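You operate a simulated robot arm through the tools that you are given. There is no shell and no other tool. Be economical: measure what you need, move in short steps, check, and stop when the job is done.

The job below is to be done with a simulated robot arm. You get a single attempt, and the scene is never put back.

## Task
Sweep the deck swarf into the yellow pan and tip it into the swarf tub.
Fine: use the swarf brush; lose no more than 6 g; brush and pan go back.
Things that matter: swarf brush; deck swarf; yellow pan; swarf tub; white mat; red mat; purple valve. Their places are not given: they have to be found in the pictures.

The check looks at the end state, three seconds after you hand in, the way a careful person would. Anything else that was tipped, shoved, dropped, spilled or broken makes it a failure.

## Robot
A 7-joint arm with a two-finger parallel gripper, fixed in place. Base frame: the origin is at the foot of the arm, x ahead of it, y to its left, z up; the work surface is at about z = 58. Units: cm, degrees, N and s.
With the tool pointing down near the work surface it reaches from about 12 to 62 cm from the base axis. Its first joint turns from -66.0 to 66.0 degrees. Payload 2.4 kg.
Tool frame: the origin (TCP) lies between the finger pads and is the grasp point; the fingertips stand 3 cm ahead of it; z points along the fingers, y is the line along which they close. The gripper opens to 9.4 cm. The fingers are 2.8 cm wide and 1 cm thick; the gripper's body (5 by 9.6 cm) begins 5.5 cm behind the TCP.
Orientation is that of the tool frame in the base frame, as a unit quaternion [w, x, y, z]. With the fingers straight down and closing along the base's y, the tool's x points along the base's -x, its y along +y and its z along -z.

## Interface
- The arm moves only by the tool arm_command. Its argument "moves" is a list of rows, each a list of 2 entries, a list of its own where there are three numbers: the shift along the tool's x, y, z in cm, then the turn, a rotation vector about the tool's x, y, z in degrees. In form: [[[x, y, z], [wx, wy, wz]], ...]. A call has 1 to 12 rows; each row shifts and turns the commanded pose from where the row before left it, along the tool's axes as they then stand. "grip" is the gripper command, from -1 (fully open) to 1 (shut), values between in proportion, set as the call begins (left out, the last holds). Rows are played at 5 a second. More than 5 cm and 8.6 degrees between two rows, or a gripper value outside its range, and nothing of the call is played. Where a pose cannot be reached the arm comes as near as it can. A force on the tool above 40 N (or 10 N above the force at the start of the call, whichever is more), or a blocked arm, ends the call early, and 0.2 s more pass. The fingers move at their own pace (about 15.3 cm/s each) and stop on an object; they squeeze with about 20 N. The grip force told is the motor's: it shows also when the fingers shut on nothing. Time passes only in rows, and 0.2 s behind the last, so rows that do not move let the fingers close. It gives the time, the measured TCP pose, the force on the tool (base axes), the opening and the grip force at its end, in the units of the frame above (readings bear some noise), and new pictures: "views" is both (left out), scene, wrist or none.
- Cameras (640 x 400 px; columns grow to the right, rows downward): "scene" is fixed at [3.92, 47.38, 142.88]; the picture's right is [-0.65, -0.76, 0.00], its down [-0.60, 0.51, -0.62] and it looks along [0.47, -0.40, -0.79] (base axes); focal length 309 px, centre (320, 200). "wrist" rides on the gripper at [-3.7, 0, -5.8] in the tool frame; the picture's right is [0.00, -1.00, 0.00], its down [0.97, 0.00, -0.24] and it looks along [0.24, 0.00, 0.97] (tool axes); focal length 218 px, centre (320, 200).
- measure_at(camera, pixels): for up to 12 pixels [column, row] of the newest picture of that camera ("zoom" is the newest enlarged one), the place [x, y, z] in the base frame of the surface seen there, good to about 0.3 cm, but the place of the scene camera against the robot may be out by one fixed shift of up to 2.5 cm in any direction. No time passes.
- zoom(camera, box): a new picture of the part [left, top, right, bottom] of that camera's present view, enlarged. No time passes.
- finish_job(): hands the job in; it is judged then, once.

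Keep the steps short. Do not move on a guess: measure, check each grasp and each placing, and mend mistakes. In all there are 80 turns and 120 pictures (those below and enlarged ones count). Leave the gripper open and the arm clear of the work at the hand-in unless told otherwise, and finish with a single line.

The tools are called after "Request:" as a command line: name --argument value ..., lists and objects as JSON in quotes. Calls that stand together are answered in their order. arm_command: Moves the arm, as the interface text tells. Its arguments: {"type":"object","properties":{"moves":{"type":"array"},"grip":{"type":"number"},"views":{"type":"string","enum":["both","scene","wrist","none"]}},"required":["moves"]} The other tools are called the same way: measure_at (camera, pixels) gives the place of the surface under pixels of a picture; zoom (camera, box) takes an enlarged picture of a part of a camera's view; finish_job () hands the job in.

At the start:

```text
clock: 0.0
ee_pos: [35.24, -2.51, 104.47]
ee_rot: [0.0, 0.0, 1.0, 0.001]
wrist_force: [-0.6, -0.2, -0.2]
width: 9.41
gripper_force: 0.1
```

scene: 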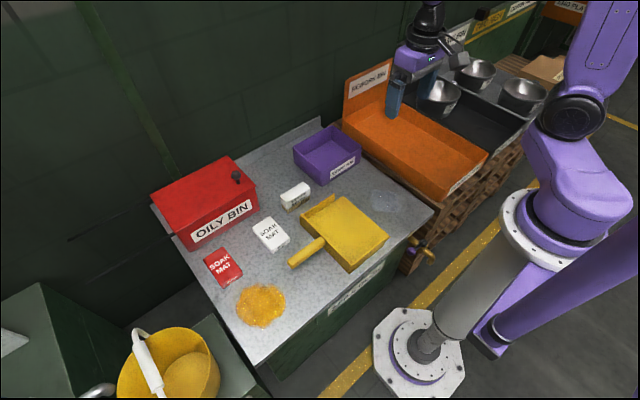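
wrist: 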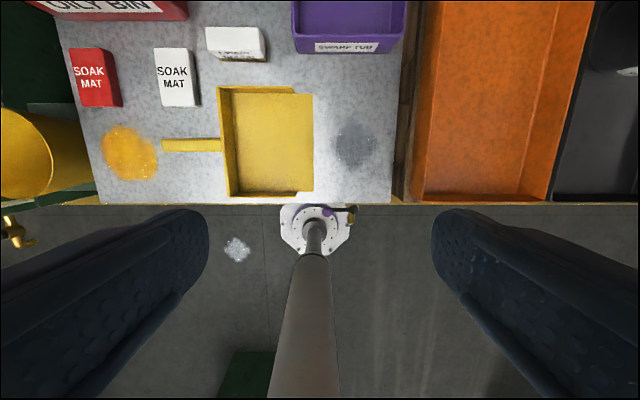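

I'll look closer at the pieces on the table before moving anything.

Request:
zoom --camera "scene" --box '[200, 170, 440, 320]'

Request:
zoom --camera "scene" --box '[60, 280, 300, 400]'

Request:
zoom --camera "wrist" --box '[60, 0, 420, 225]'

Request:
zoom --camera "scene" --box '[320, 0, 640, 200]'

```text
2.67 times, centred on (320, 245) of scene
```

zoom: 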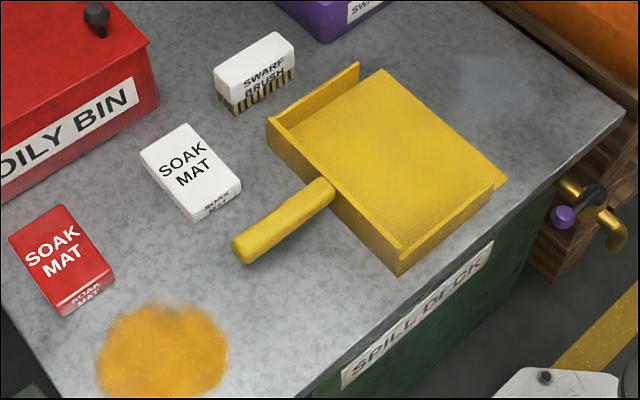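

```text
2.67 times, centred on (180, 340) of scene
```

zoom: 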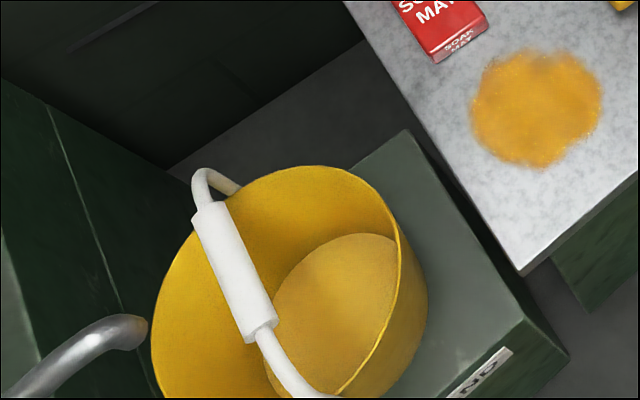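

```text
1.78 times, centred on (240, 112) of wrist
```

zoom: 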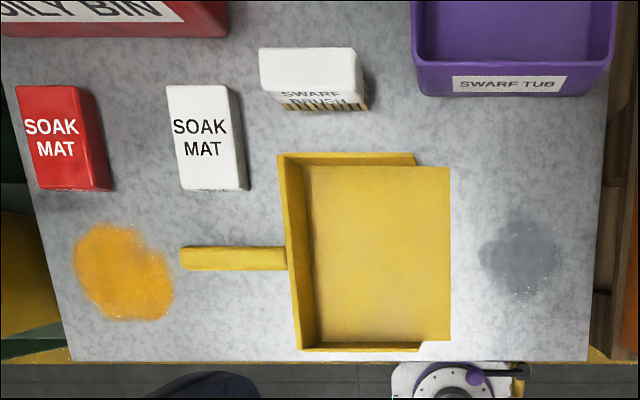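

```text
2.00 times, centred on (480, 100) of scene
```

zoom: 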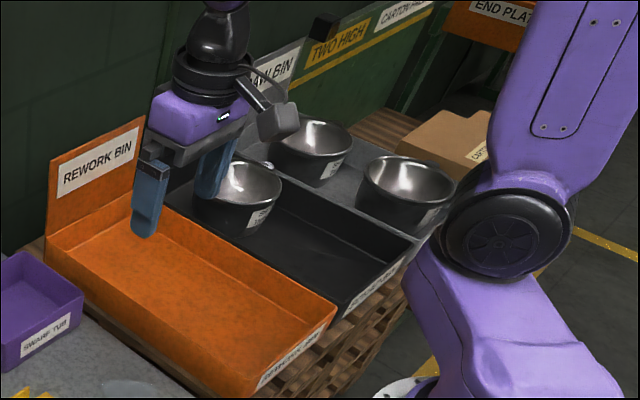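

Request:
zoom --camera "wrist" --box '[300, 90, 420, 165]'

Request:
zoom --camera "wrist" --box '[80, 110, 200, 185]'

Request:
zoom --camera "wrist" --box '[200, 190, 380, 270]'

Request:
measure_at --camera "wrist" --pixels '[[353, 145], [128, 152], [237, 250], [340, 180], [330, 190], [345, 85], [236, 31], [236, 56], [165, 145], [218, 145], [270, 150], [311, 145]]'

Request:
measure_at --camera "scene" --pixels '[[385, 200], [262, 305], [375, 203], [405, 205], [296, 190], [295, 263], [320, 241], [345, 232], [386, 240], [345, 267], [302, 215], [424, 245]]'

```text
5.33 times, centred on (360, 128) of wrist
```

zoom: 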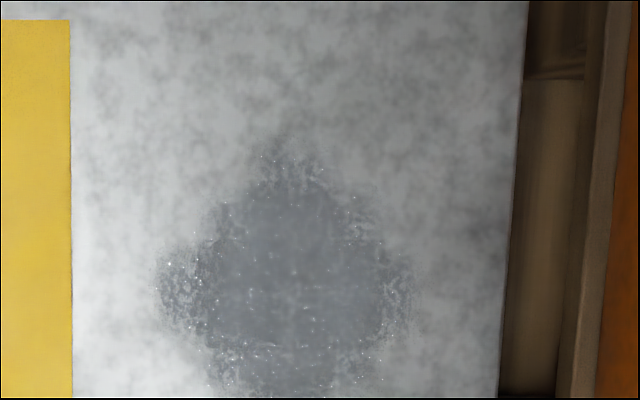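

```text
5.33 times, centred on (140, 148) of wrist
```

zoom: 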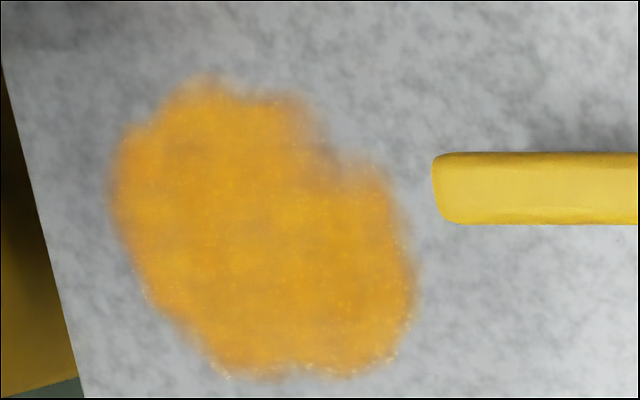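

```text
3.56 times, centred on (290, 230) of wrist
```

zoom: 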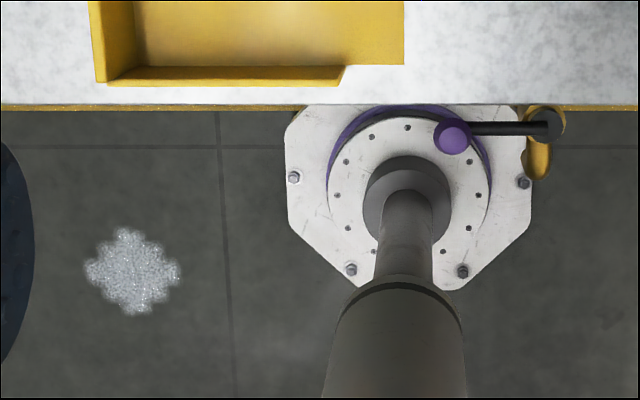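

```text
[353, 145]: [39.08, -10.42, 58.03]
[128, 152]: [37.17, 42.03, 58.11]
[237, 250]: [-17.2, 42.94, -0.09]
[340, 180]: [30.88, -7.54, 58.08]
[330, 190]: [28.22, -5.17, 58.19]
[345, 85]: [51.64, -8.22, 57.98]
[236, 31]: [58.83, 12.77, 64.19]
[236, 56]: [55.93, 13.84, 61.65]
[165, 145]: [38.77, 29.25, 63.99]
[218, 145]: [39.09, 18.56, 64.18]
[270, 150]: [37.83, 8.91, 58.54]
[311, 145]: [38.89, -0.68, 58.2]
```

```text
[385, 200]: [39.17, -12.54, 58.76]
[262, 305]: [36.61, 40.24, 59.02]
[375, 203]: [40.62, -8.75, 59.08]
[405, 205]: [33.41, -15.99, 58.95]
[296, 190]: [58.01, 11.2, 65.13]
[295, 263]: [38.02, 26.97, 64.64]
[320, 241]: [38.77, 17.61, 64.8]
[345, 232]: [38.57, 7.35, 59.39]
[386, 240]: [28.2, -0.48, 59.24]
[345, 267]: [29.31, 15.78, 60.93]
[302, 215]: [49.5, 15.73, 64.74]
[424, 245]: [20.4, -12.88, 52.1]
```

The zooms show the brush (white block, bristles), the pan with its handle towards +y, and two patches: a grey one at (39,-10) and an orange one at (37,42). I can't yet tell which one is swarf, so I'll move nearer over the grey patch and look.

Request:
arm_command --moves '[[[-1.1, -1.35, 4.3], [0, 0, 0]], [[-1.1, -1.35, 4.3], [0, 0, 0]], [[-1.1, -1.35, 4.3], [0, 0, 0]], [[-1.1, -1.35, 4.3], [0, 0, 0]], [[-1.1, -1.35, 4.3], [0, 0, 0]], [[-1.1, -1.35, 4.3], [0, 0, 0]], [[0, 0, 0], [0, 0, 0]]]' --views "wrist"

```text
clock: 1.6
ee_pos: [41.91, -10.81, 78.48]
ee_rot: [0.001, 0.0, 1.0, 0.001]
wrist_force: [0.3, 0.2, 0.0]
width: 9.37
gripper_force: 0.1
```

wrist: 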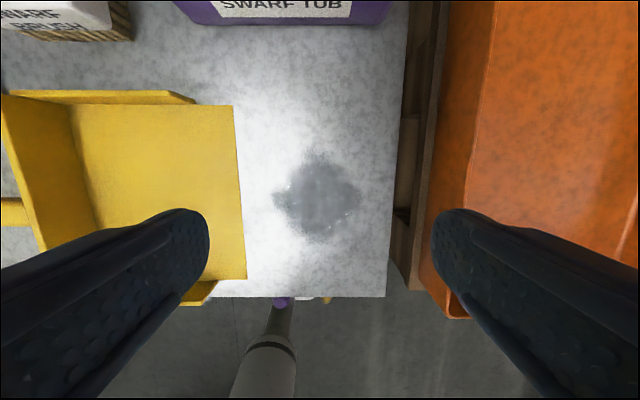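

Request:
zoom --camera "wrist" --box '[256, 140, 384, 250]'

Request:
measure_at --camera "wrist" --pixels '[[318, 200], [310, 185], [340, 200], [290, 190], [365, 180], [317, 260], [260, 130], [300, 230], [220, 120], [230, 260], [388, 250], [150, 150]]'

Request:
arm_command --moves '[[[0, 4.5, -1], [0, 0, 0]], [[0, 4.8, 0], [0, 0, 0]], [[0, 4.8, 0], [0, 0, 0]], [[0, 4.8, 0], [0, 0, 0]], [[0, 4.8, 0], [0, 0, 0]], [[0, 4.8, 0], [0, 0, 0]], [[0, 4.8, 0], [0, 0, 0]], [[0, 4.8, 0], [0, 0, 0]], [[0, 4.8, 0], [0, 0, 0]], [[0, 4.8, 0], [0, 0, 0]], [[0, 0, 0], [0, 0, 0]]]' --views "wrist"

```text
3.64 times, centred on (320, 195) of wrist
```

zoom: 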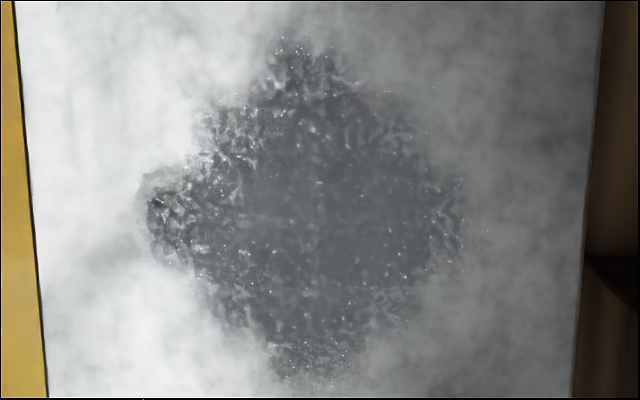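

```text
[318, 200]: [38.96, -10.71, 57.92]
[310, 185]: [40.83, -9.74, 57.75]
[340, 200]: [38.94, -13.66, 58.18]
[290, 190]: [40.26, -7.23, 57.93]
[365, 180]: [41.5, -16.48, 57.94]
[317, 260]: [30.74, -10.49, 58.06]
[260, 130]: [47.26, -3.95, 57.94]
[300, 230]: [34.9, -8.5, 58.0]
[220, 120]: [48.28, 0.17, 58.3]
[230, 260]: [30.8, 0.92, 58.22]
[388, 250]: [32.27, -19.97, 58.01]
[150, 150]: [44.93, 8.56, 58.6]
```

```text
clock: 4.0
ee_pos: [41.72, 37.23, 79.93]
ee_rot: [0.0, 0.0, 1.0, 0.0]
wrist_force: [0.5, 0.6, -0.2]
width: 9.4
gripper_force: 0.1
```

wrist: 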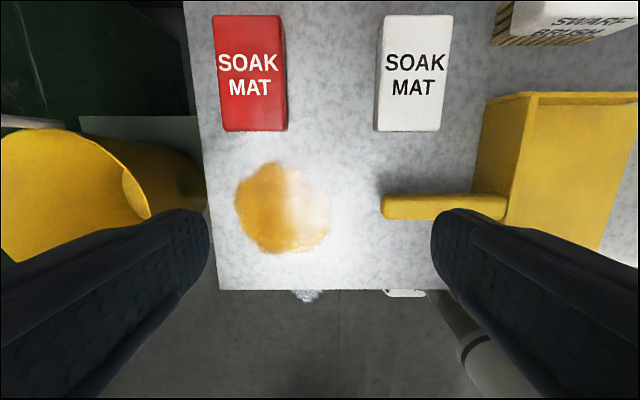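

Close up, the grey patch at (39,-10.5) is granular with loose specks, so that is the swarf. The orange patch shines like oil, so I'll leave it alone. Next I'll move to where I can see the brush, pan and tub together.

Request:
arm_command --moves '[[[-0.5, -4.5, -1], [0, 0, 0]], [[-0.5, -4.5, -1], [0, 0, 0]], [[-0.5, -4.5, -1], [0, 0, 0]], [[-0.5, -4.5, -1], [0, 0, 0]], [[-0.5, -4.5, -1], [0, 0, 0]], [[-0.5, -4.5, -1], [0, 0, 0]], [[-0.5, -4.5, -1], [0, 0, 0]], [[-0.5, 0, 0], [0, 0, 0]]]' --views "both"

```text
clock: 5.8
ee_pos: [45.63, 5.56, 86.82]
ee_rot: [0.001, -0.001, 1.0, 0.0]
wrist_force: [0.2, 0.3, 1.1]
width: 9.4
gripper_force: 0.1
```

scene: 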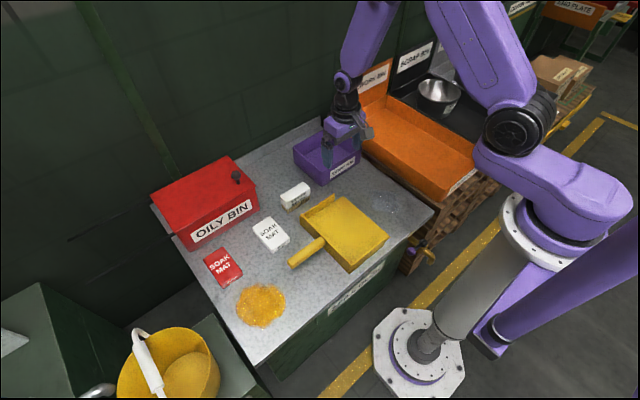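
wrist: 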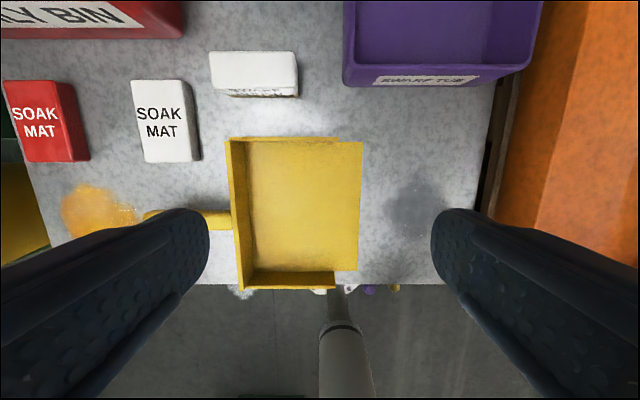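

Request:
measure_at --camera "wrist" --pixels '[[213, 54], [294, 54], [213, 84], [296, 87], [347, 80], [527, 66], [395, 40], [450, 30], [352, 10], [352, 40], [440, 55], [500, 50]]'

Request:
measure_at --camera "wrist" --pixels '[[230, 142], [236, 142], [336, 140], [350, 140], [361, 145], [357, 268], [300, 270], [300, 286], [237, 200], [245, 200], [300, 200], [345, 200]]'

Request:
measure_at --camera "scene" --pixels '[[332, 137], [358, 157], [294, 148], [318, 172], [325, 160], [318, 182], [359, 158], [282, 193], [305, 184], [311, 193], [287, 208], [310, 203]]'

Request:
zoom --camera "scene" --box '[260, 110, 440, 270]'

Request:
zoom --camera "wrist" --box '[180, 20, 380, 145]'

```text
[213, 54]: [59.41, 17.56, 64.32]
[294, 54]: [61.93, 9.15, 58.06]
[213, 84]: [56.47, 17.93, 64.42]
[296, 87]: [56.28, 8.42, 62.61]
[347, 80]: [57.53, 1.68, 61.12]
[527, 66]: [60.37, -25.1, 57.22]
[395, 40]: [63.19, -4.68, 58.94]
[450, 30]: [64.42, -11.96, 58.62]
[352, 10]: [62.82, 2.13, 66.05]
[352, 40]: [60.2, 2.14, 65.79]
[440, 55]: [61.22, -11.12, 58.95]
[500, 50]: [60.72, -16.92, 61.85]
```

```text
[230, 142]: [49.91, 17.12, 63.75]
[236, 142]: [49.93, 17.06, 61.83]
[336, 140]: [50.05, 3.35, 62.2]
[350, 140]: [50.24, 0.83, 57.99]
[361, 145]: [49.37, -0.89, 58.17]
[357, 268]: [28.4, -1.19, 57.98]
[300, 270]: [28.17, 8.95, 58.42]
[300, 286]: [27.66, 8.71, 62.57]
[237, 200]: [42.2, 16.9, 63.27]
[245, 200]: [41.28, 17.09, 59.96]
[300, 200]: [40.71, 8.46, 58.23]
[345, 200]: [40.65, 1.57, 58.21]
```

```text
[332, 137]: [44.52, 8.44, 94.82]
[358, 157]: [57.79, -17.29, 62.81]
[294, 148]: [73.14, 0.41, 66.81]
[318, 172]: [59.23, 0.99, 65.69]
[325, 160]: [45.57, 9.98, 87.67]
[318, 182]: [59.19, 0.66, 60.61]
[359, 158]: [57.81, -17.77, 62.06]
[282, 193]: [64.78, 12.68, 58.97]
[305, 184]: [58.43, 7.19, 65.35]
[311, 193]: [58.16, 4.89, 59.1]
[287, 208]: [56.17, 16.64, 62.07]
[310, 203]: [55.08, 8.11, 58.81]
```

```text
2.50 times, centred on (350, 190) of scene
```

zoom: 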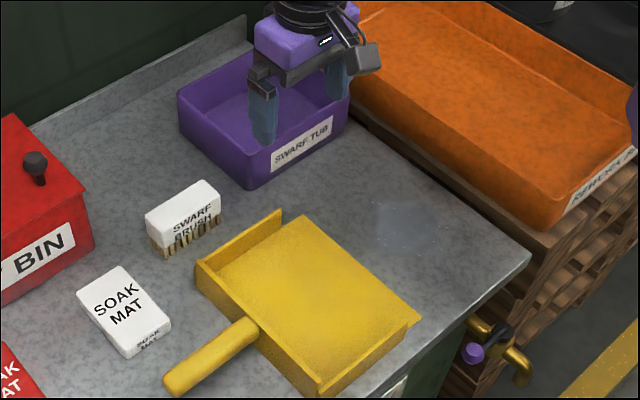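

```text
3.20 times, centred on (280, 82) of wrist
```

zoom: 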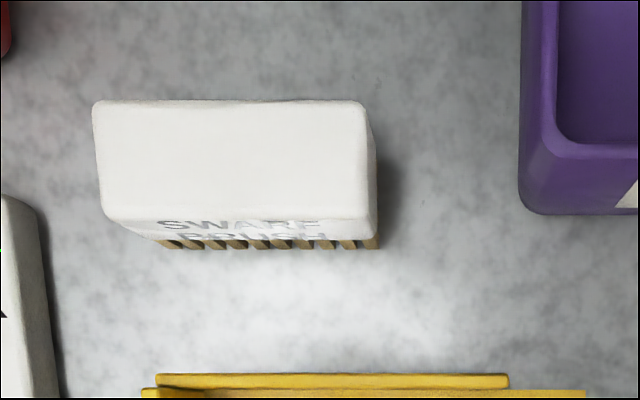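

The brush top is about 4 x 9 cm, centred near (58,13), long along y, top at z 64.3. The pan lip is at y≈-1 and faces the swarf. The tub spans y +2 to -18, with its near wall at x≈57.5 and rim at z 66. I'll measure the orange bin rim, since that limits the start of the stroke, and the brush edges.

Request:
measure_at --camera "wrist" --pixels '[[500, 200], [515, 180], [530, 130], [545, 80], [540, 200], [505, 120], [480, 190], [470, 210], [492, 130]]'

Request:
measure_at --camera "zoom" --pixels '[[100, 104], [230, 104], [355, 106], [110, 205], [230, 212], [360, 212], [368, 228], [230, 160], [300, 243], [170, 243]]'

Request:
measure_at --camera "scene" --pixels '[[375, 150], [400, 168], [425, 185], [450, 200], [385, 165], [433, 210], [360, 150]]'

```text
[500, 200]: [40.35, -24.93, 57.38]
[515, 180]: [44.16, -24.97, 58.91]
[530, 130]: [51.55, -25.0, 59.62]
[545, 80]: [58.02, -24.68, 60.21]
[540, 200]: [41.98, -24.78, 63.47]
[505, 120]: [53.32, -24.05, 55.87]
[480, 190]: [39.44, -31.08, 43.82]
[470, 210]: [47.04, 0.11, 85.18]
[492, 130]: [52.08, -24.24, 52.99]
```

```text
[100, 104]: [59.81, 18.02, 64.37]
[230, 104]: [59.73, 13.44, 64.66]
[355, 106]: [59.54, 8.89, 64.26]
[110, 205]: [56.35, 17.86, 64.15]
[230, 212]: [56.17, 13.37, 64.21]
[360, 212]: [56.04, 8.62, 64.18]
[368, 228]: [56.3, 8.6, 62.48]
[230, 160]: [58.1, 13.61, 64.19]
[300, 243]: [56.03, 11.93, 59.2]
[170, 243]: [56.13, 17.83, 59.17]
```

```text
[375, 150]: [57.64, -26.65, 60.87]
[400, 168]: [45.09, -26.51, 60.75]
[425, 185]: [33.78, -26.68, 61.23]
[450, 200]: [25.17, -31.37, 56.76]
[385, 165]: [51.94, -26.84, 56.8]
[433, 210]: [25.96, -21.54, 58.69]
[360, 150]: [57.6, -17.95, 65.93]
```

The bin wall is at y -24.9, so a stroke starting at y≈-19 clears it. Brush centre is (58.0,13.3), 3.7 cm wide in x. I'll move above it and turn the tool 90° so the fingers close along x.

Request:
arm_command --moves '[[[-3.08, 1.93, 2.8], [0, 0, 0]], [[-3.08, 1.93, 2.8], [0, 0, 0]], [[-3.08, 1.93, 2.8], [0, 0, 0]], [[-3.08, 1.93, 2.8], [0, 0, 0]], [[0, 0, 0], [0, 0, 8.2]], [[0, 0, 0], [0, 0, 8.2]], [[0, 0, 0], [0, 0, 8.2]], [[0, 0, 0], [0, 0, 8.2]], [[0, 0, 0], [0, 0, 8.2]], [[0, 0, 0], [0, 0, 8.2]], [[0, 0, 0], [0, 0, 8.2]], [[0, 0, 0], [0, 0, 8.2]]]' --views "none"

Request:
arm_command --moves '[[[0, 0, 0], [0, 0, 8.2]], [[0, 0, 0], [0, 0, 8.1]], [[0, 0, 0], [0, 0, 8.1]], [[0, 0, 0], [0, 0, 0]]]' --views "wrist"

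```text
clock: 8.4
ee_pos: [58.07, 13.35, 75.57]
ee_rot: [0.0, 0.543, 0.84, 0.0]
wrist_force: [-0.8, -0.6, -0.9]
width: 9.39
gripper_force: 0.0
```

```text
clock: 9.4
ee_pos: [58.12, 13.35, 75.39]
ee_rot: [0.001, 0.708, 0.706, 0.0]
wrist_force: [-0.4, -1.1, -0.7]
width: 9.4
gripper_force: 0.0
```

wrist: 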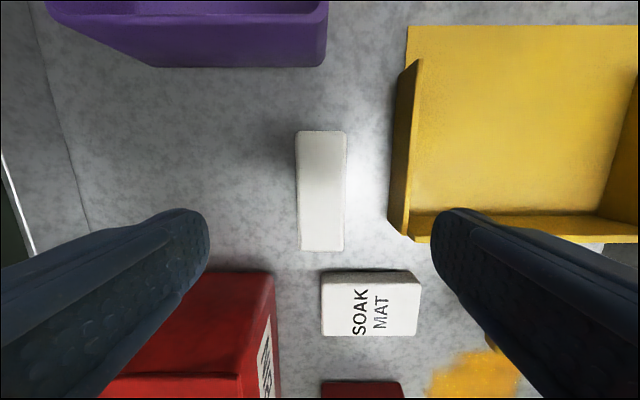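

The quaternion is as planned and the brush sits centred between the fingers, which clear the pan wall and the red bin. I'll descend to z≈63.

Request:
arm_command --moves '[[[0, -0.05, 4], [0, 0, 0]], [[0, -0.05, 4], [0, 0, 0]], [[0, 0, 3], [0, 0, 0]], [[0, 0, 1.4], [0, 0, 0]], [[0, 0, 0], [0, 0, 0]]]' --views "wrist"

```text
clock: 10.6
ee_pos: [57.82, 13.2, 63.01]
ee_rot: [0.0, 0.707, 0.707, 0.0]
wrist_force: [0.3, -0.5, 0.6]
width: 9.4
gripper_force: 0.1
```

wrist: 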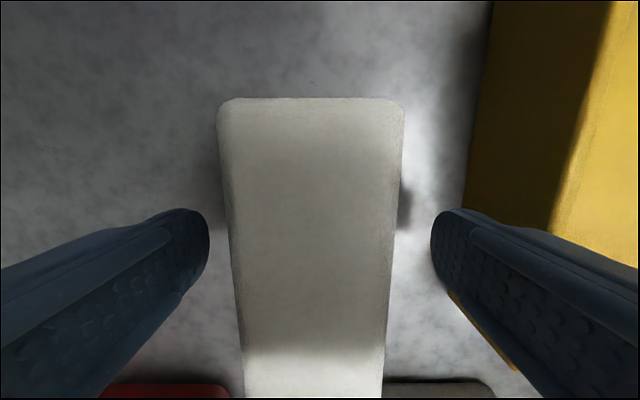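

The brush is between the fingers. I'll close on it.

Request:
arm_command --moves '[[[0, 0, 0], [0, 0, 0]], [[0, 0, 0], [0, 0, 0]], [[0, 0, 0], [0, 0, 0]], [[0, 0, 0], [0, 0, 0]]]' --grip 1 --views "none"

Request:
arm_command --moves '[[[0, 0, -1], [0, 0, 0]], [[0, 0, -3], [0, 0, 0]], [[0, 0, -4], [0, 0, 0]], [[0, 0, -4], [0, 0, 0]], [[0, 0, 0], [0, 0, 0]]]' --views "both"

```text
clock: 11.6
ee_pos: [57.89, 13.2, 63.0]
ee_rot: [0.0, 0.707, 0.707, 0.0]
wrist_force: [0.3, 0.8, 0.5]
width: 4.42
gripper_force: 19.9
```

```text
clock: 12.8
ee_pos: [58.06, 13.12, 75.04]
ee_rot: [0.0, 0.707, 0.707, 0.0]
wrist_force: [0.0, 0.5, -0.6]
width: 4.4
gripper_force: 20.3
```

scene: 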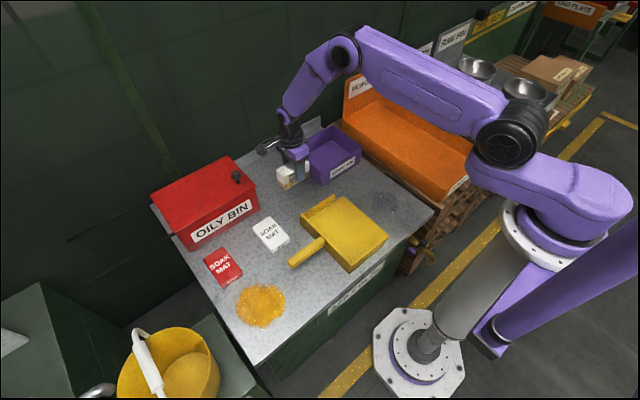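
wrist: 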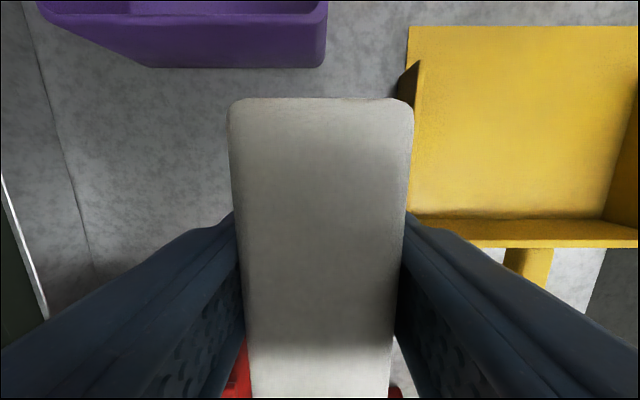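

The brush is held firmly (4.4 cm, 20 N) and its bristle bottom is 5 cm below the TCP. I'll retreat in x, turn the tool back so the brush lies along x, and go above the far side of the swarf.

Request:
arm_command --moves '[[[0, -3.9, 0], [0, 0, 0]], [[0, -3.9, 0], [0, 0, 0]], [[0, -3.9, 0], [0, 0, 0]], [[0, -3.8, 0], [0, 0, 0]], [[0, 0, 0], [0, 0, -8.2]], [[0, 0, 0], [0, 0, -8.2]], [[0, 0, 0], [0, 0, -8.2]], [[0, 0, 0], [0, 0, -8.2]], [[0, 0, 0], [0, 0, -8.2]], [[0, 0, 0], [0, 0, -8.2]], [[0, 0, 0], [0, 0, -8.2]], [[0, 0, 0], [0, 0, -8.2]]]' --views "none"

Request:
arm_command --moves '[[[0, 0, 0], [0, 0, -8.2]], [[0, 0, 0], [0, 0, -8.1]], [[0, 0, 0], [0, 0, -8.1]], [[0, -4.6, 0], [0, 0, 0]], [[0, -4.6, 0], [0, 0, 0]], [[0, -4.6, 0], [0, 0, 0]], [[0, -4.6, 0], [0, 0, 0]], [[0, -4.6, 0], [0, 0, 0]], [[0, -4.6, 0], [0, 0, 0]], [[0, -4.6, 0], [0, 0, 0]], [[0, 0, 0], [0, 0, 0]]]' --views "both"

```text
clock: 15.4
ee_pos: [42.41, 13.36, 75.05]
ee_rot: [0.001, 0.21, 0.978, 0.0]
wrist_force: [0.3, -0.2, -0.8]
width: 4.4
gripper_force: 19.7
```

```text
clock: 17.8
ee_pos: [42.44, -19.19, 74.82]
ee_rot: [0.0, 0.0, 1.0, 0.0]
wrist_force: [-0.5, 0.1, -1.4]
width: 4.42
gripper_force: 19.8
```

scene: 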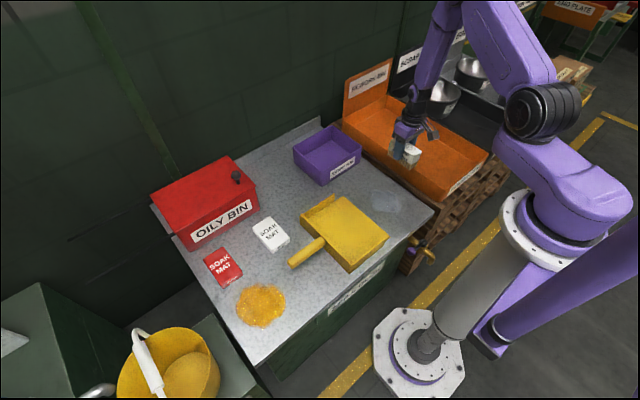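
wrist: 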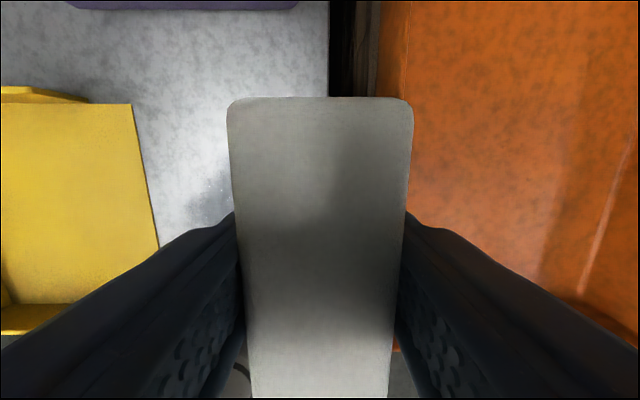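

I'll check the deck edge and bin rim here before lowering.

Request:
measure_at --camera "wrist" --pixels '[[327, 40], [327, 80], [378, 50], [400, 50], [410, 50], [425, 50], [406, 80], [195, 195], [215, 160], [225, 215]]'

```text
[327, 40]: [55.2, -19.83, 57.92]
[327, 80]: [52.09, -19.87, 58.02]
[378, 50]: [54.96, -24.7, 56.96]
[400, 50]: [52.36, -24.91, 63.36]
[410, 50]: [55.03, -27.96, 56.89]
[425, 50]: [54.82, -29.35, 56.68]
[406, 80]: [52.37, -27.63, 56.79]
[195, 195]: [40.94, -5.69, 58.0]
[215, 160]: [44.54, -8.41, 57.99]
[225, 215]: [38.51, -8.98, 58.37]
```

The rim is at z 63.4 and the deck edge at y -19.9, so there's clearance. I'll lower the brush behind the swarf until it just touches the deck.

Request:
arm_command --moves '[[[0, 0.4, 4], [0, 0, 0]], [[0, 0, 4], [0, 0, 0]], [[0, 0, 2.7], [0, 0, 0]], [[0, 0, 0.7], [0, 0, 0]], [[0, 0, 0.3], [0, 0, 0]], [[0, 0, 0], [0, 0, 0]]]' --views "wrist"

```text
clock: 19.2
ee_pos: [42.43, -18.53, 63.37]
ee_rot: [0.0, 0.0, 1.0, 0.0]
wrist_force: [0.2, -0.3, -1.5]
width: 4.42
gripper_force: 20.2
```

wrist: 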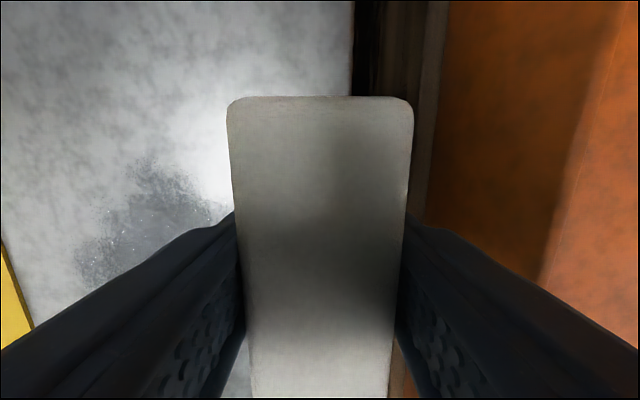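

Request:
arm_command --moves '[[[0, 0, 0.15], [0, 0, 0]], [[0, 0, 0.1], [0, 0, 0]], [[0, 0, 0], [0, 0, 0]]]' --views "none"

```text
clock: 20.0
ee_pos: [42.41, -18.51, 63.06]
ee_rot: [0.0, 0.0, 1.0, 0.0]
wrist_force: [0.0, 1.0, 0.6]
width: 4.4
gripper_force: 19.8
```

There's now light contact with the deck. I'll take the first stroke toward +y, stopping just short of the pan lip to look.

Request:
arm_command --moves '[[[0, 1, 0.08], [0, 0, 0]], [[0, 1.2, 0], [0, 0, 0]], [[0, 1.2, 0], [0, 0, 0]], [[0, 1.2, 0], [0, 0, 0]], [[0, 1.2, 0], [0, 0, 0]], [[0, 1.2, 0], [0, 0, 0]], [[0, 1.2, 0], [0, 0, 0]], [[0, 1.2, 0], [0, 0, 0]], [[0, 1.2, 0], [0, 0, 0]], [[0, 1.2, 0], [0, 0, 0]], [[0, 0.5, 0], [0, 0, 0]]]' --views "both"

```text
clock: 22.4
ee_pos: [42.46, -6.33, 63.02]
ee_rot: [0.001, 0.0, 1.0, 0.0]
wrist_force: [-0.4, -5.2, 14.3]
width: 4.42
gripper_force: 20.1
```

scene: 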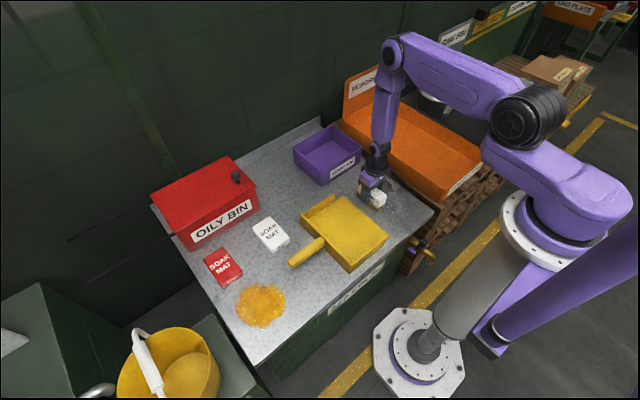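
wrist: 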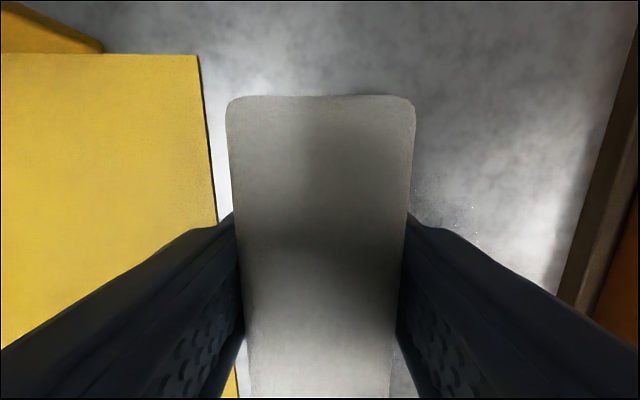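

The deck is cleared ahead of the brush, and a few grains remain behind. I'll continue up over the lip with a slight lift so the pan isn't pushed.

Request:
arm_command --moves '[[[0, 1, -0.05], [0, 0, 0]], [[0, 1, -0.05], [0, 0, 0]], [[0, 1, -0.1], [0, 0, 0]], [[0, 1.2, -0.05], [0, 0, 0]], [[0, 1.2, 0], [0, 0, 0]], [[0, 1.2, 0], [0, 0, 0]], [[0, 1.2, 0], [0, 0, 0]], [[0, 1.2, 0], [0, 0, 0]], [[0, 1.2, 0], [0, 0, 0]], [[0, 0.5, 0], [0, 0, 0]]]' --views "both"

```text
clock: 24.6
ee_pos: [42.39, 4.34, 63.35]
ee_rot: [0.0, 0.0, 1.0, 0.0]
wrist_force: [1.5, -6.4, 16.1]
width: 4.42
gripper_force: 19.4
```

scene: 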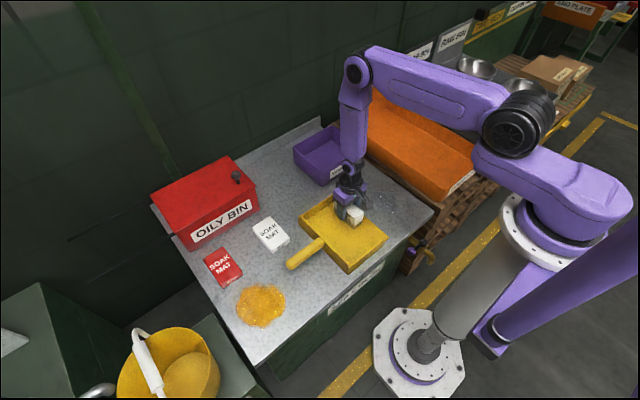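
wrist: 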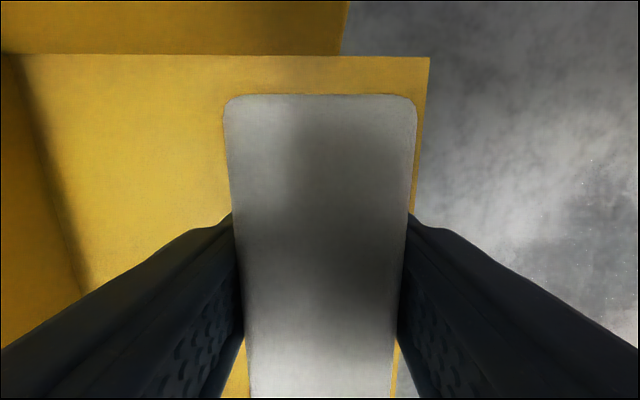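

The brush is inside the pan with swarf ahead of it. I'll lift straight up and look.

Request:
arm_command --moves '[[[0, -0.3, -1], [0, 0, 0]], [[0, 0, -4], [0, 0, 0]], [[0, 0, -4.5], [0, 0, 0]], [[0, -4.5, 0], [0, 0, 0]], [[0, -4.5, 0], [0, 0, 0]], [[0, -4.5, 0], [0, 0, 0]], [[0, -4.5, 0], [0, 0, 0]], [[0, -4.5, 0], [0, 0, 0]], [[0, 0, 0], [0, 0, 0]]]' --views "both"

Request:
zoom --camera "scene" --box '[270, 170, 450, 290]'

Request:
zoom --camera "wrist" --box '[0, 60, 260, 330]'

```text
clock: 26.6
ee_pos: [42.48, -18.25, 72.76]
ee_rot: [0.0, 0.0, 1.0, 0.0]
wrist_force: [0.1, -0.2, -0.9]
width: 4.4
gripper_force: 19.7
```

scene: 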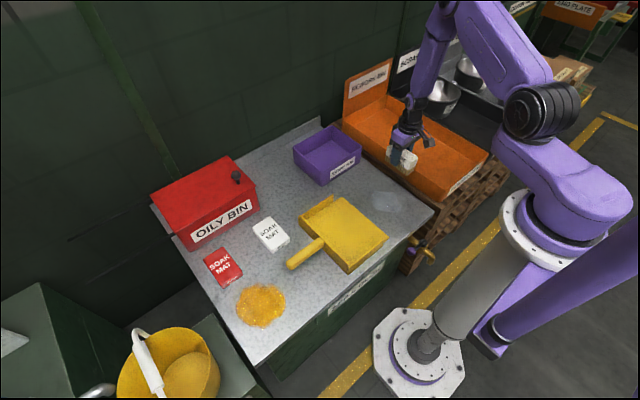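
wrist: 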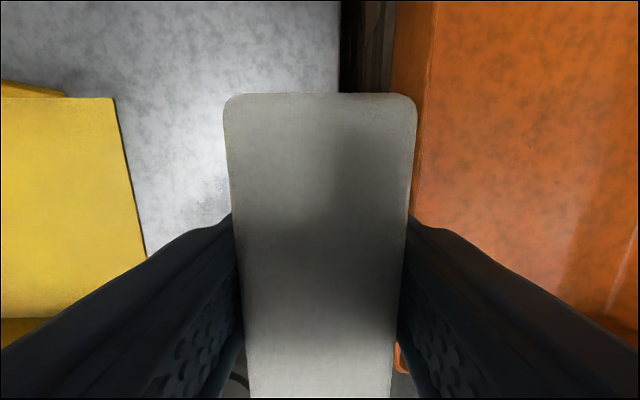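

```text
3.33 times, centred on (360, 230) of scene
```

zoom: 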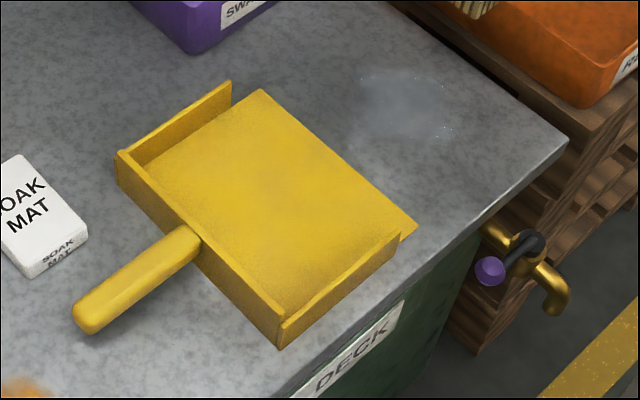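

```text
1.48 times, centred on (130, 195) of wrist
```

zoom: 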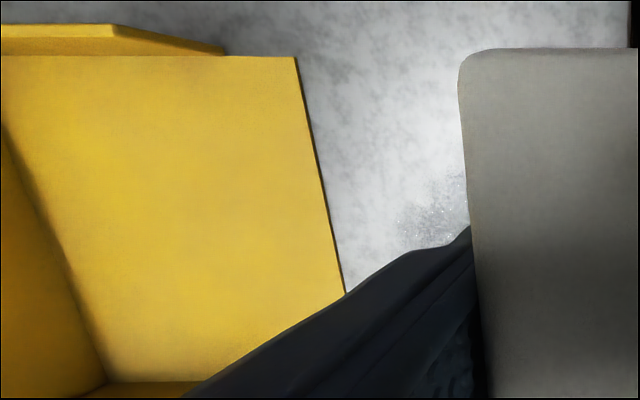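

The pan floor looks clean and the patch still shows in the scene view, which may mean little was moved. I'll look closely at both.

Request:
zoom --camera "scene" --box '[350, 180, 420, 225]'

Request:
zoom --camera "scene" --box '[315, 195, 385, 240]'

Request:
zoom --camera "scene" --box '[225, 275, 295, 330]'

Request:
measure_at --camera "scene" --pixels '[[374, 205], [388, 203], [395, 210], [370, 195], [400, 200], [355, 215], [345, 225], [360, 230], [335, 215], [262, 305], [250, 295], [235, 330]]'

```text
8.89 times, centred on (385, 202) of scene
```

zoom: 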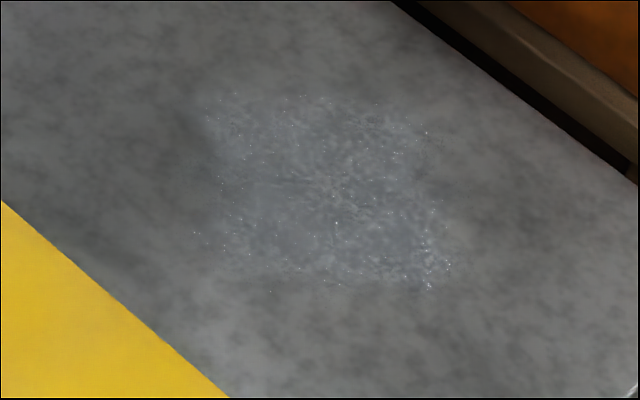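

```text
8.89 times, centred on (350, 218) of scene
```

zoom: 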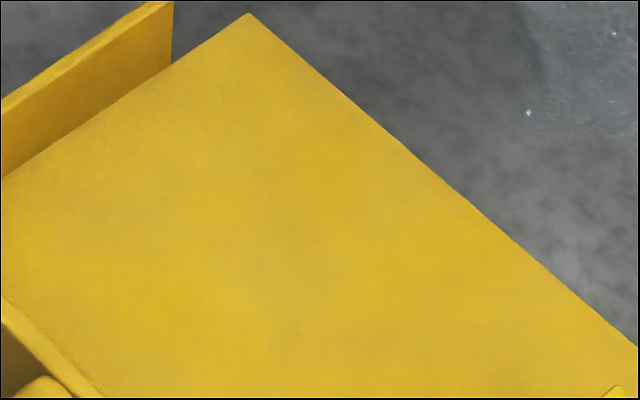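

```text
7.27 times, centred on (260, 302) of scene
```

zoom: 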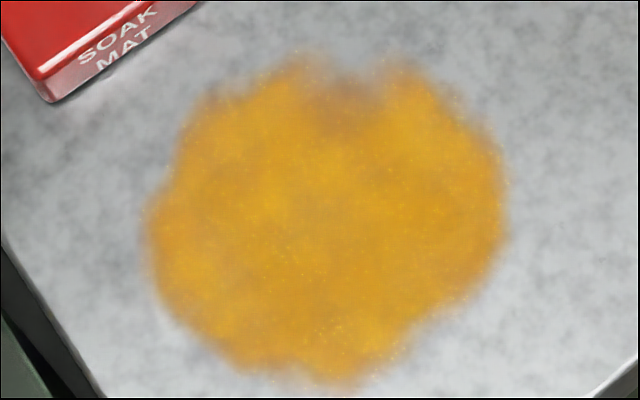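

```text
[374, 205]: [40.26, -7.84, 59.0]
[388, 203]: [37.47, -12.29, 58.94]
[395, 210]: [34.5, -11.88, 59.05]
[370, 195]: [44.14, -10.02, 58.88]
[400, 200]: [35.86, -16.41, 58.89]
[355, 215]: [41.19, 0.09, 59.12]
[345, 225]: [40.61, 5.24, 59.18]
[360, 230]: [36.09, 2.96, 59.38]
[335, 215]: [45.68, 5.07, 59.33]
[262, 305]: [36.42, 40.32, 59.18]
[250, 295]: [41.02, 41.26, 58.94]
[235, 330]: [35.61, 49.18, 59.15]
```

Two wrist views from higher, with the brush out of the way, should settle it: first the pan, then the deck.

Request:
arm_command --moves '[[[2.1, 1, -3], [0, 0, 0]], [[2.1, 1, -3], [0, 0, 0]], [[2.1, 1, -3], [0, 0, 0]], [[2.1, 1, -3], [0, 0, 0]], [[0, 0, 0], [0, 0, 0]]]' --views "wrist"

Request:
zoom --camera "wrist" --box '[50, 40, 250, 240]'

Request:
arm_command --moves '[[[0, 4.6, 0], [0, 0, 0]], [[0, 4.6, 0], [0, 0, 0]], [[0, 4.6, 0], [0, 0, 0]], [[0, 4.6, 0], [0, 0, 0]], [[0, 4.6, 0], [0, 0, 0]], [[0, 0, 0], [0, 0, 0]]]' --views "wrist"

Request:
zoom --camera "wrist" --box '[360, 40, 560, 240]'

```text
clock: 27.8
ee_pos: [34.06, -14.4, 84.66]
ee_rot: [0.0, -0.001, 1.0, 0.0]
wrist_force: [0.0, 0.3, -0.5]
width: 4.4
gripper_force: 19.6
```

wrist: 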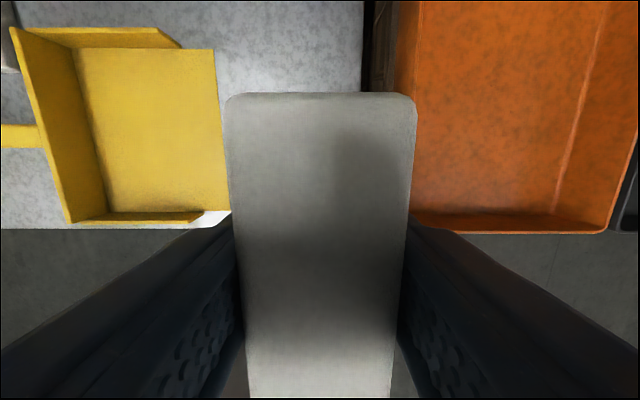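

```text
2.00 times, centred on (150, 140) of wrist
```

zoom: 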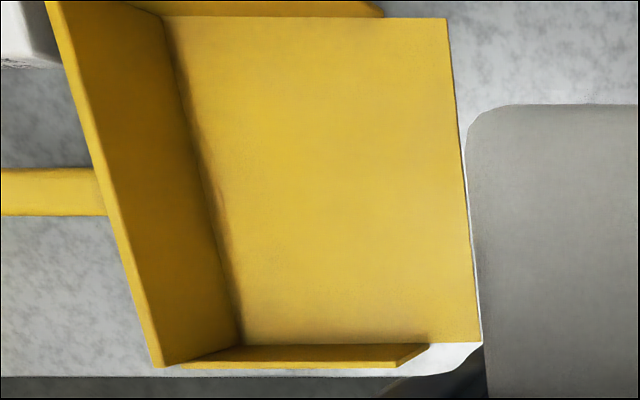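

```text
clock: 29.2
ee_pos: [34.1, 8.79, 84.85]
ee_rot: [0.001, 0.0, 1.0, 0.0]
wrist_force: [-0.7, 0.5, -1.3]
width: 4.37
gripper_force: 19.6
```

wrist: 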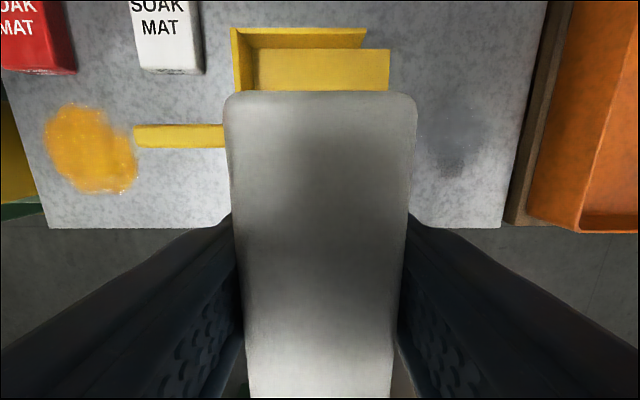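

```text
2.00 times, centred on (460, 140) of wrist
```

zoom: 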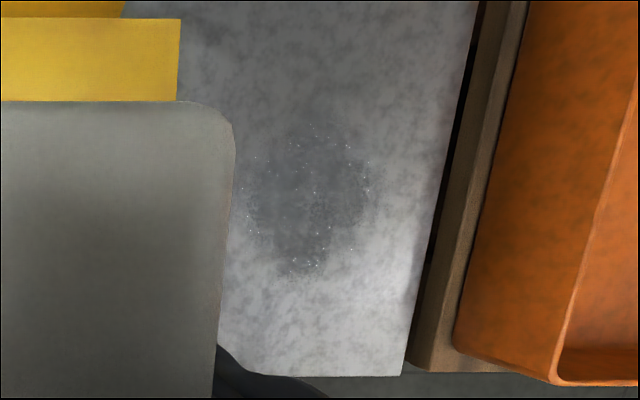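

Request:
measure_at --camera "wrist" --pixels '[[455, 102], [422, 138], [487, 130], [455, 178], [455, 140], [440, 120], [475, 155], [90, 150], [388, 55], [388, 85], [137, 137], [222, 137]]'

Request:
zoom --camera "wrist" --box '[410, 90, 500, 190]'

Request:
zoom --camera "wrist" --box '[30, 90, 150, 200]'

```text
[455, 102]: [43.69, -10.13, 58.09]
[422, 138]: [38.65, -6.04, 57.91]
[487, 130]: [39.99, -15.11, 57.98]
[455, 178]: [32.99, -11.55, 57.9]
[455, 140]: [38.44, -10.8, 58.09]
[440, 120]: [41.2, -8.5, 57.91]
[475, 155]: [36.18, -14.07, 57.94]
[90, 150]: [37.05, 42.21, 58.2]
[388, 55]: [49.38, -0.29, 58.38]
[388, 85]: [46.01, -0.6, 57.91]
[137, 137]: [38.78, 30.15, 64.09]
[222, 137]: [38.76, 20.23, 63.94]
```

```text
4.00 times, centred on (455, 140) of wrist
```

zoom: 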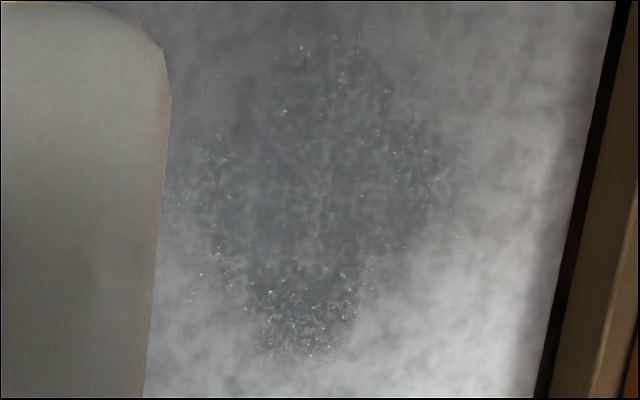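

```text
3.64 times, centred on (90, 145) of wrist
```

zoom: 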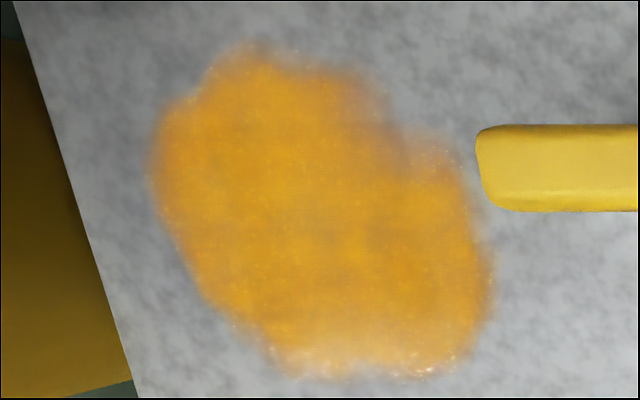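

The patch shrank a little (x extent 44.9→43.7), but most remains. I'll take a second, slower stroke through the middle (x≈39) and check what it does.

Request:
arm_command --moves '[[[-0.7, -3.91, 1.41], [0, 0, 0]], [[-0.7, -3.91, 1.41], [0, 0, 0]], [[-0.7, -3.91, 1.41], [0, 0, 0]], [[-0.7, -3.91, 1.41], [0, 0, 0]], [[-0.7, -3.91, 1.41], [0, 0, 0]], [[-0.7, -3.91, 1.41], [0, 0, 0]], [[-0.7, -3.91, 1.41], [0, 0, 0]], [[0, 0, 4], [0, 0, 0]], [[0, 0, 4], [0, 0, 0]], [[0, 0, 3.3], [0, 0, 0]], [[0, 0, 0], [0, 0, 0]]]' --views "none"

Request:
arm_command --moves '[[[0, 0, 0.2], [0, 0, 0]], [[0, 0, 0.2], [0, 0, 0]], [[0, 0, 0], [0, 0, 0]]]' --views "none"

```text
clock: 31.6
ee_pos: [39.13, -18.89, 63.69]
ee_rot: [0.0, -0.001, 1.0, 0.0]
wrist_force: [-0.4, 0.3, -0.5]
width: 4.4
gripper_force: 19.8
```

```text
clock: 32.4
ee_pos: [39.08, -18.77, 63.23]
ee_rot: [0.0, 0.0, 1.0, 0.001]
wrist_force: [-0.1, -0.5, -1.2]
width: 4.38
gripper_force: 19.8
```

Request:
arm_command --moves '[[[0, 0, 0.2], [0, 0, 0]], [[0, 0.8, 0], [0, 0, 0]], [[0, 0.8, 0], [0, 0, 0]], [[0, 0.8, 0], [0, 0, 0]], [[0, 0.8, 0], [0, 0, 0]], [[0, 0.8, 0], [0, 0, 0]], [[0, 0.8, 0], [0, 0, 0]], [[0, 0.8, 0], [0, 0, 0]], [[0, 0.8, 0], [0, 0, 0]], [[0, 0.8, 0], [0, 0, 0]], [[0, 0.8, 0], [0, 0, 0]], [[0, 0, 0], [0, 0, 0]]]' --views "both"

Request:
zoom --camera "scene" --box '[340, 170, 430, 235]'

```text
clock: 35.0
ee_pos: [38.97, -10.53, 62.98]
ee_rot: [0.0, 0.0, 1.0, 0.0]
wrist_force: [-0.1, -0.1, -1.1]
width: 4.39
gripper_force: 20.3
```

scene: 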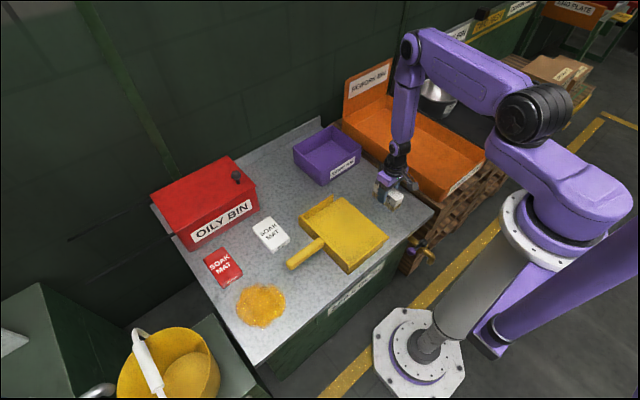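
wrist: 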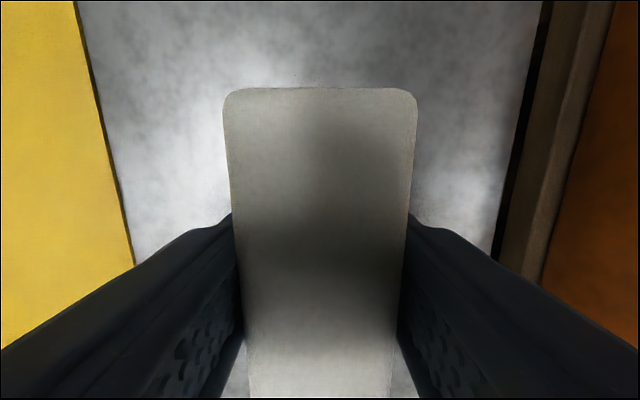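

```text
6.15 times, centred on (385, 202) of scene
```

zoom: 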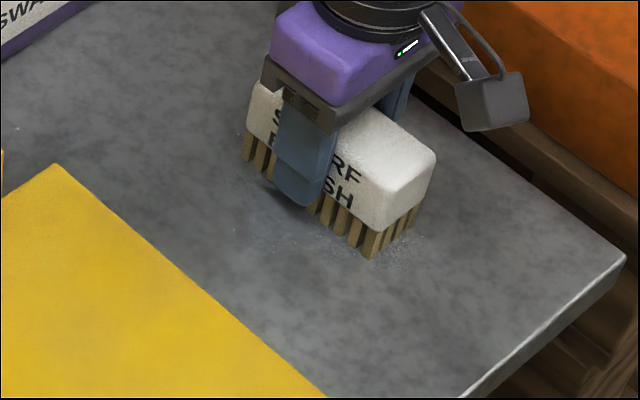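

The force shows no deck contact at z 62.98, so the brush slid up slightly in the grip during the earlier hard press. I'll lower gently until contact.

Request:
arm_command --moves '[[[0, 0, 0.15], [0, 0, 0]], [[0, 0, 0.1], [0, 0, 0]], [[0, 0, 0], [0, 0, 0]]]' --views "none"

```text
clock: 35.8
ee_pos: [38.9, -10.52, 62.82]
ee_rot: [0.0, 0.0, 1.0, 0.0]
wrist_force: [-1.5, 4.2, 16.9]
width: 4.42
gripper_force: 20.1
```

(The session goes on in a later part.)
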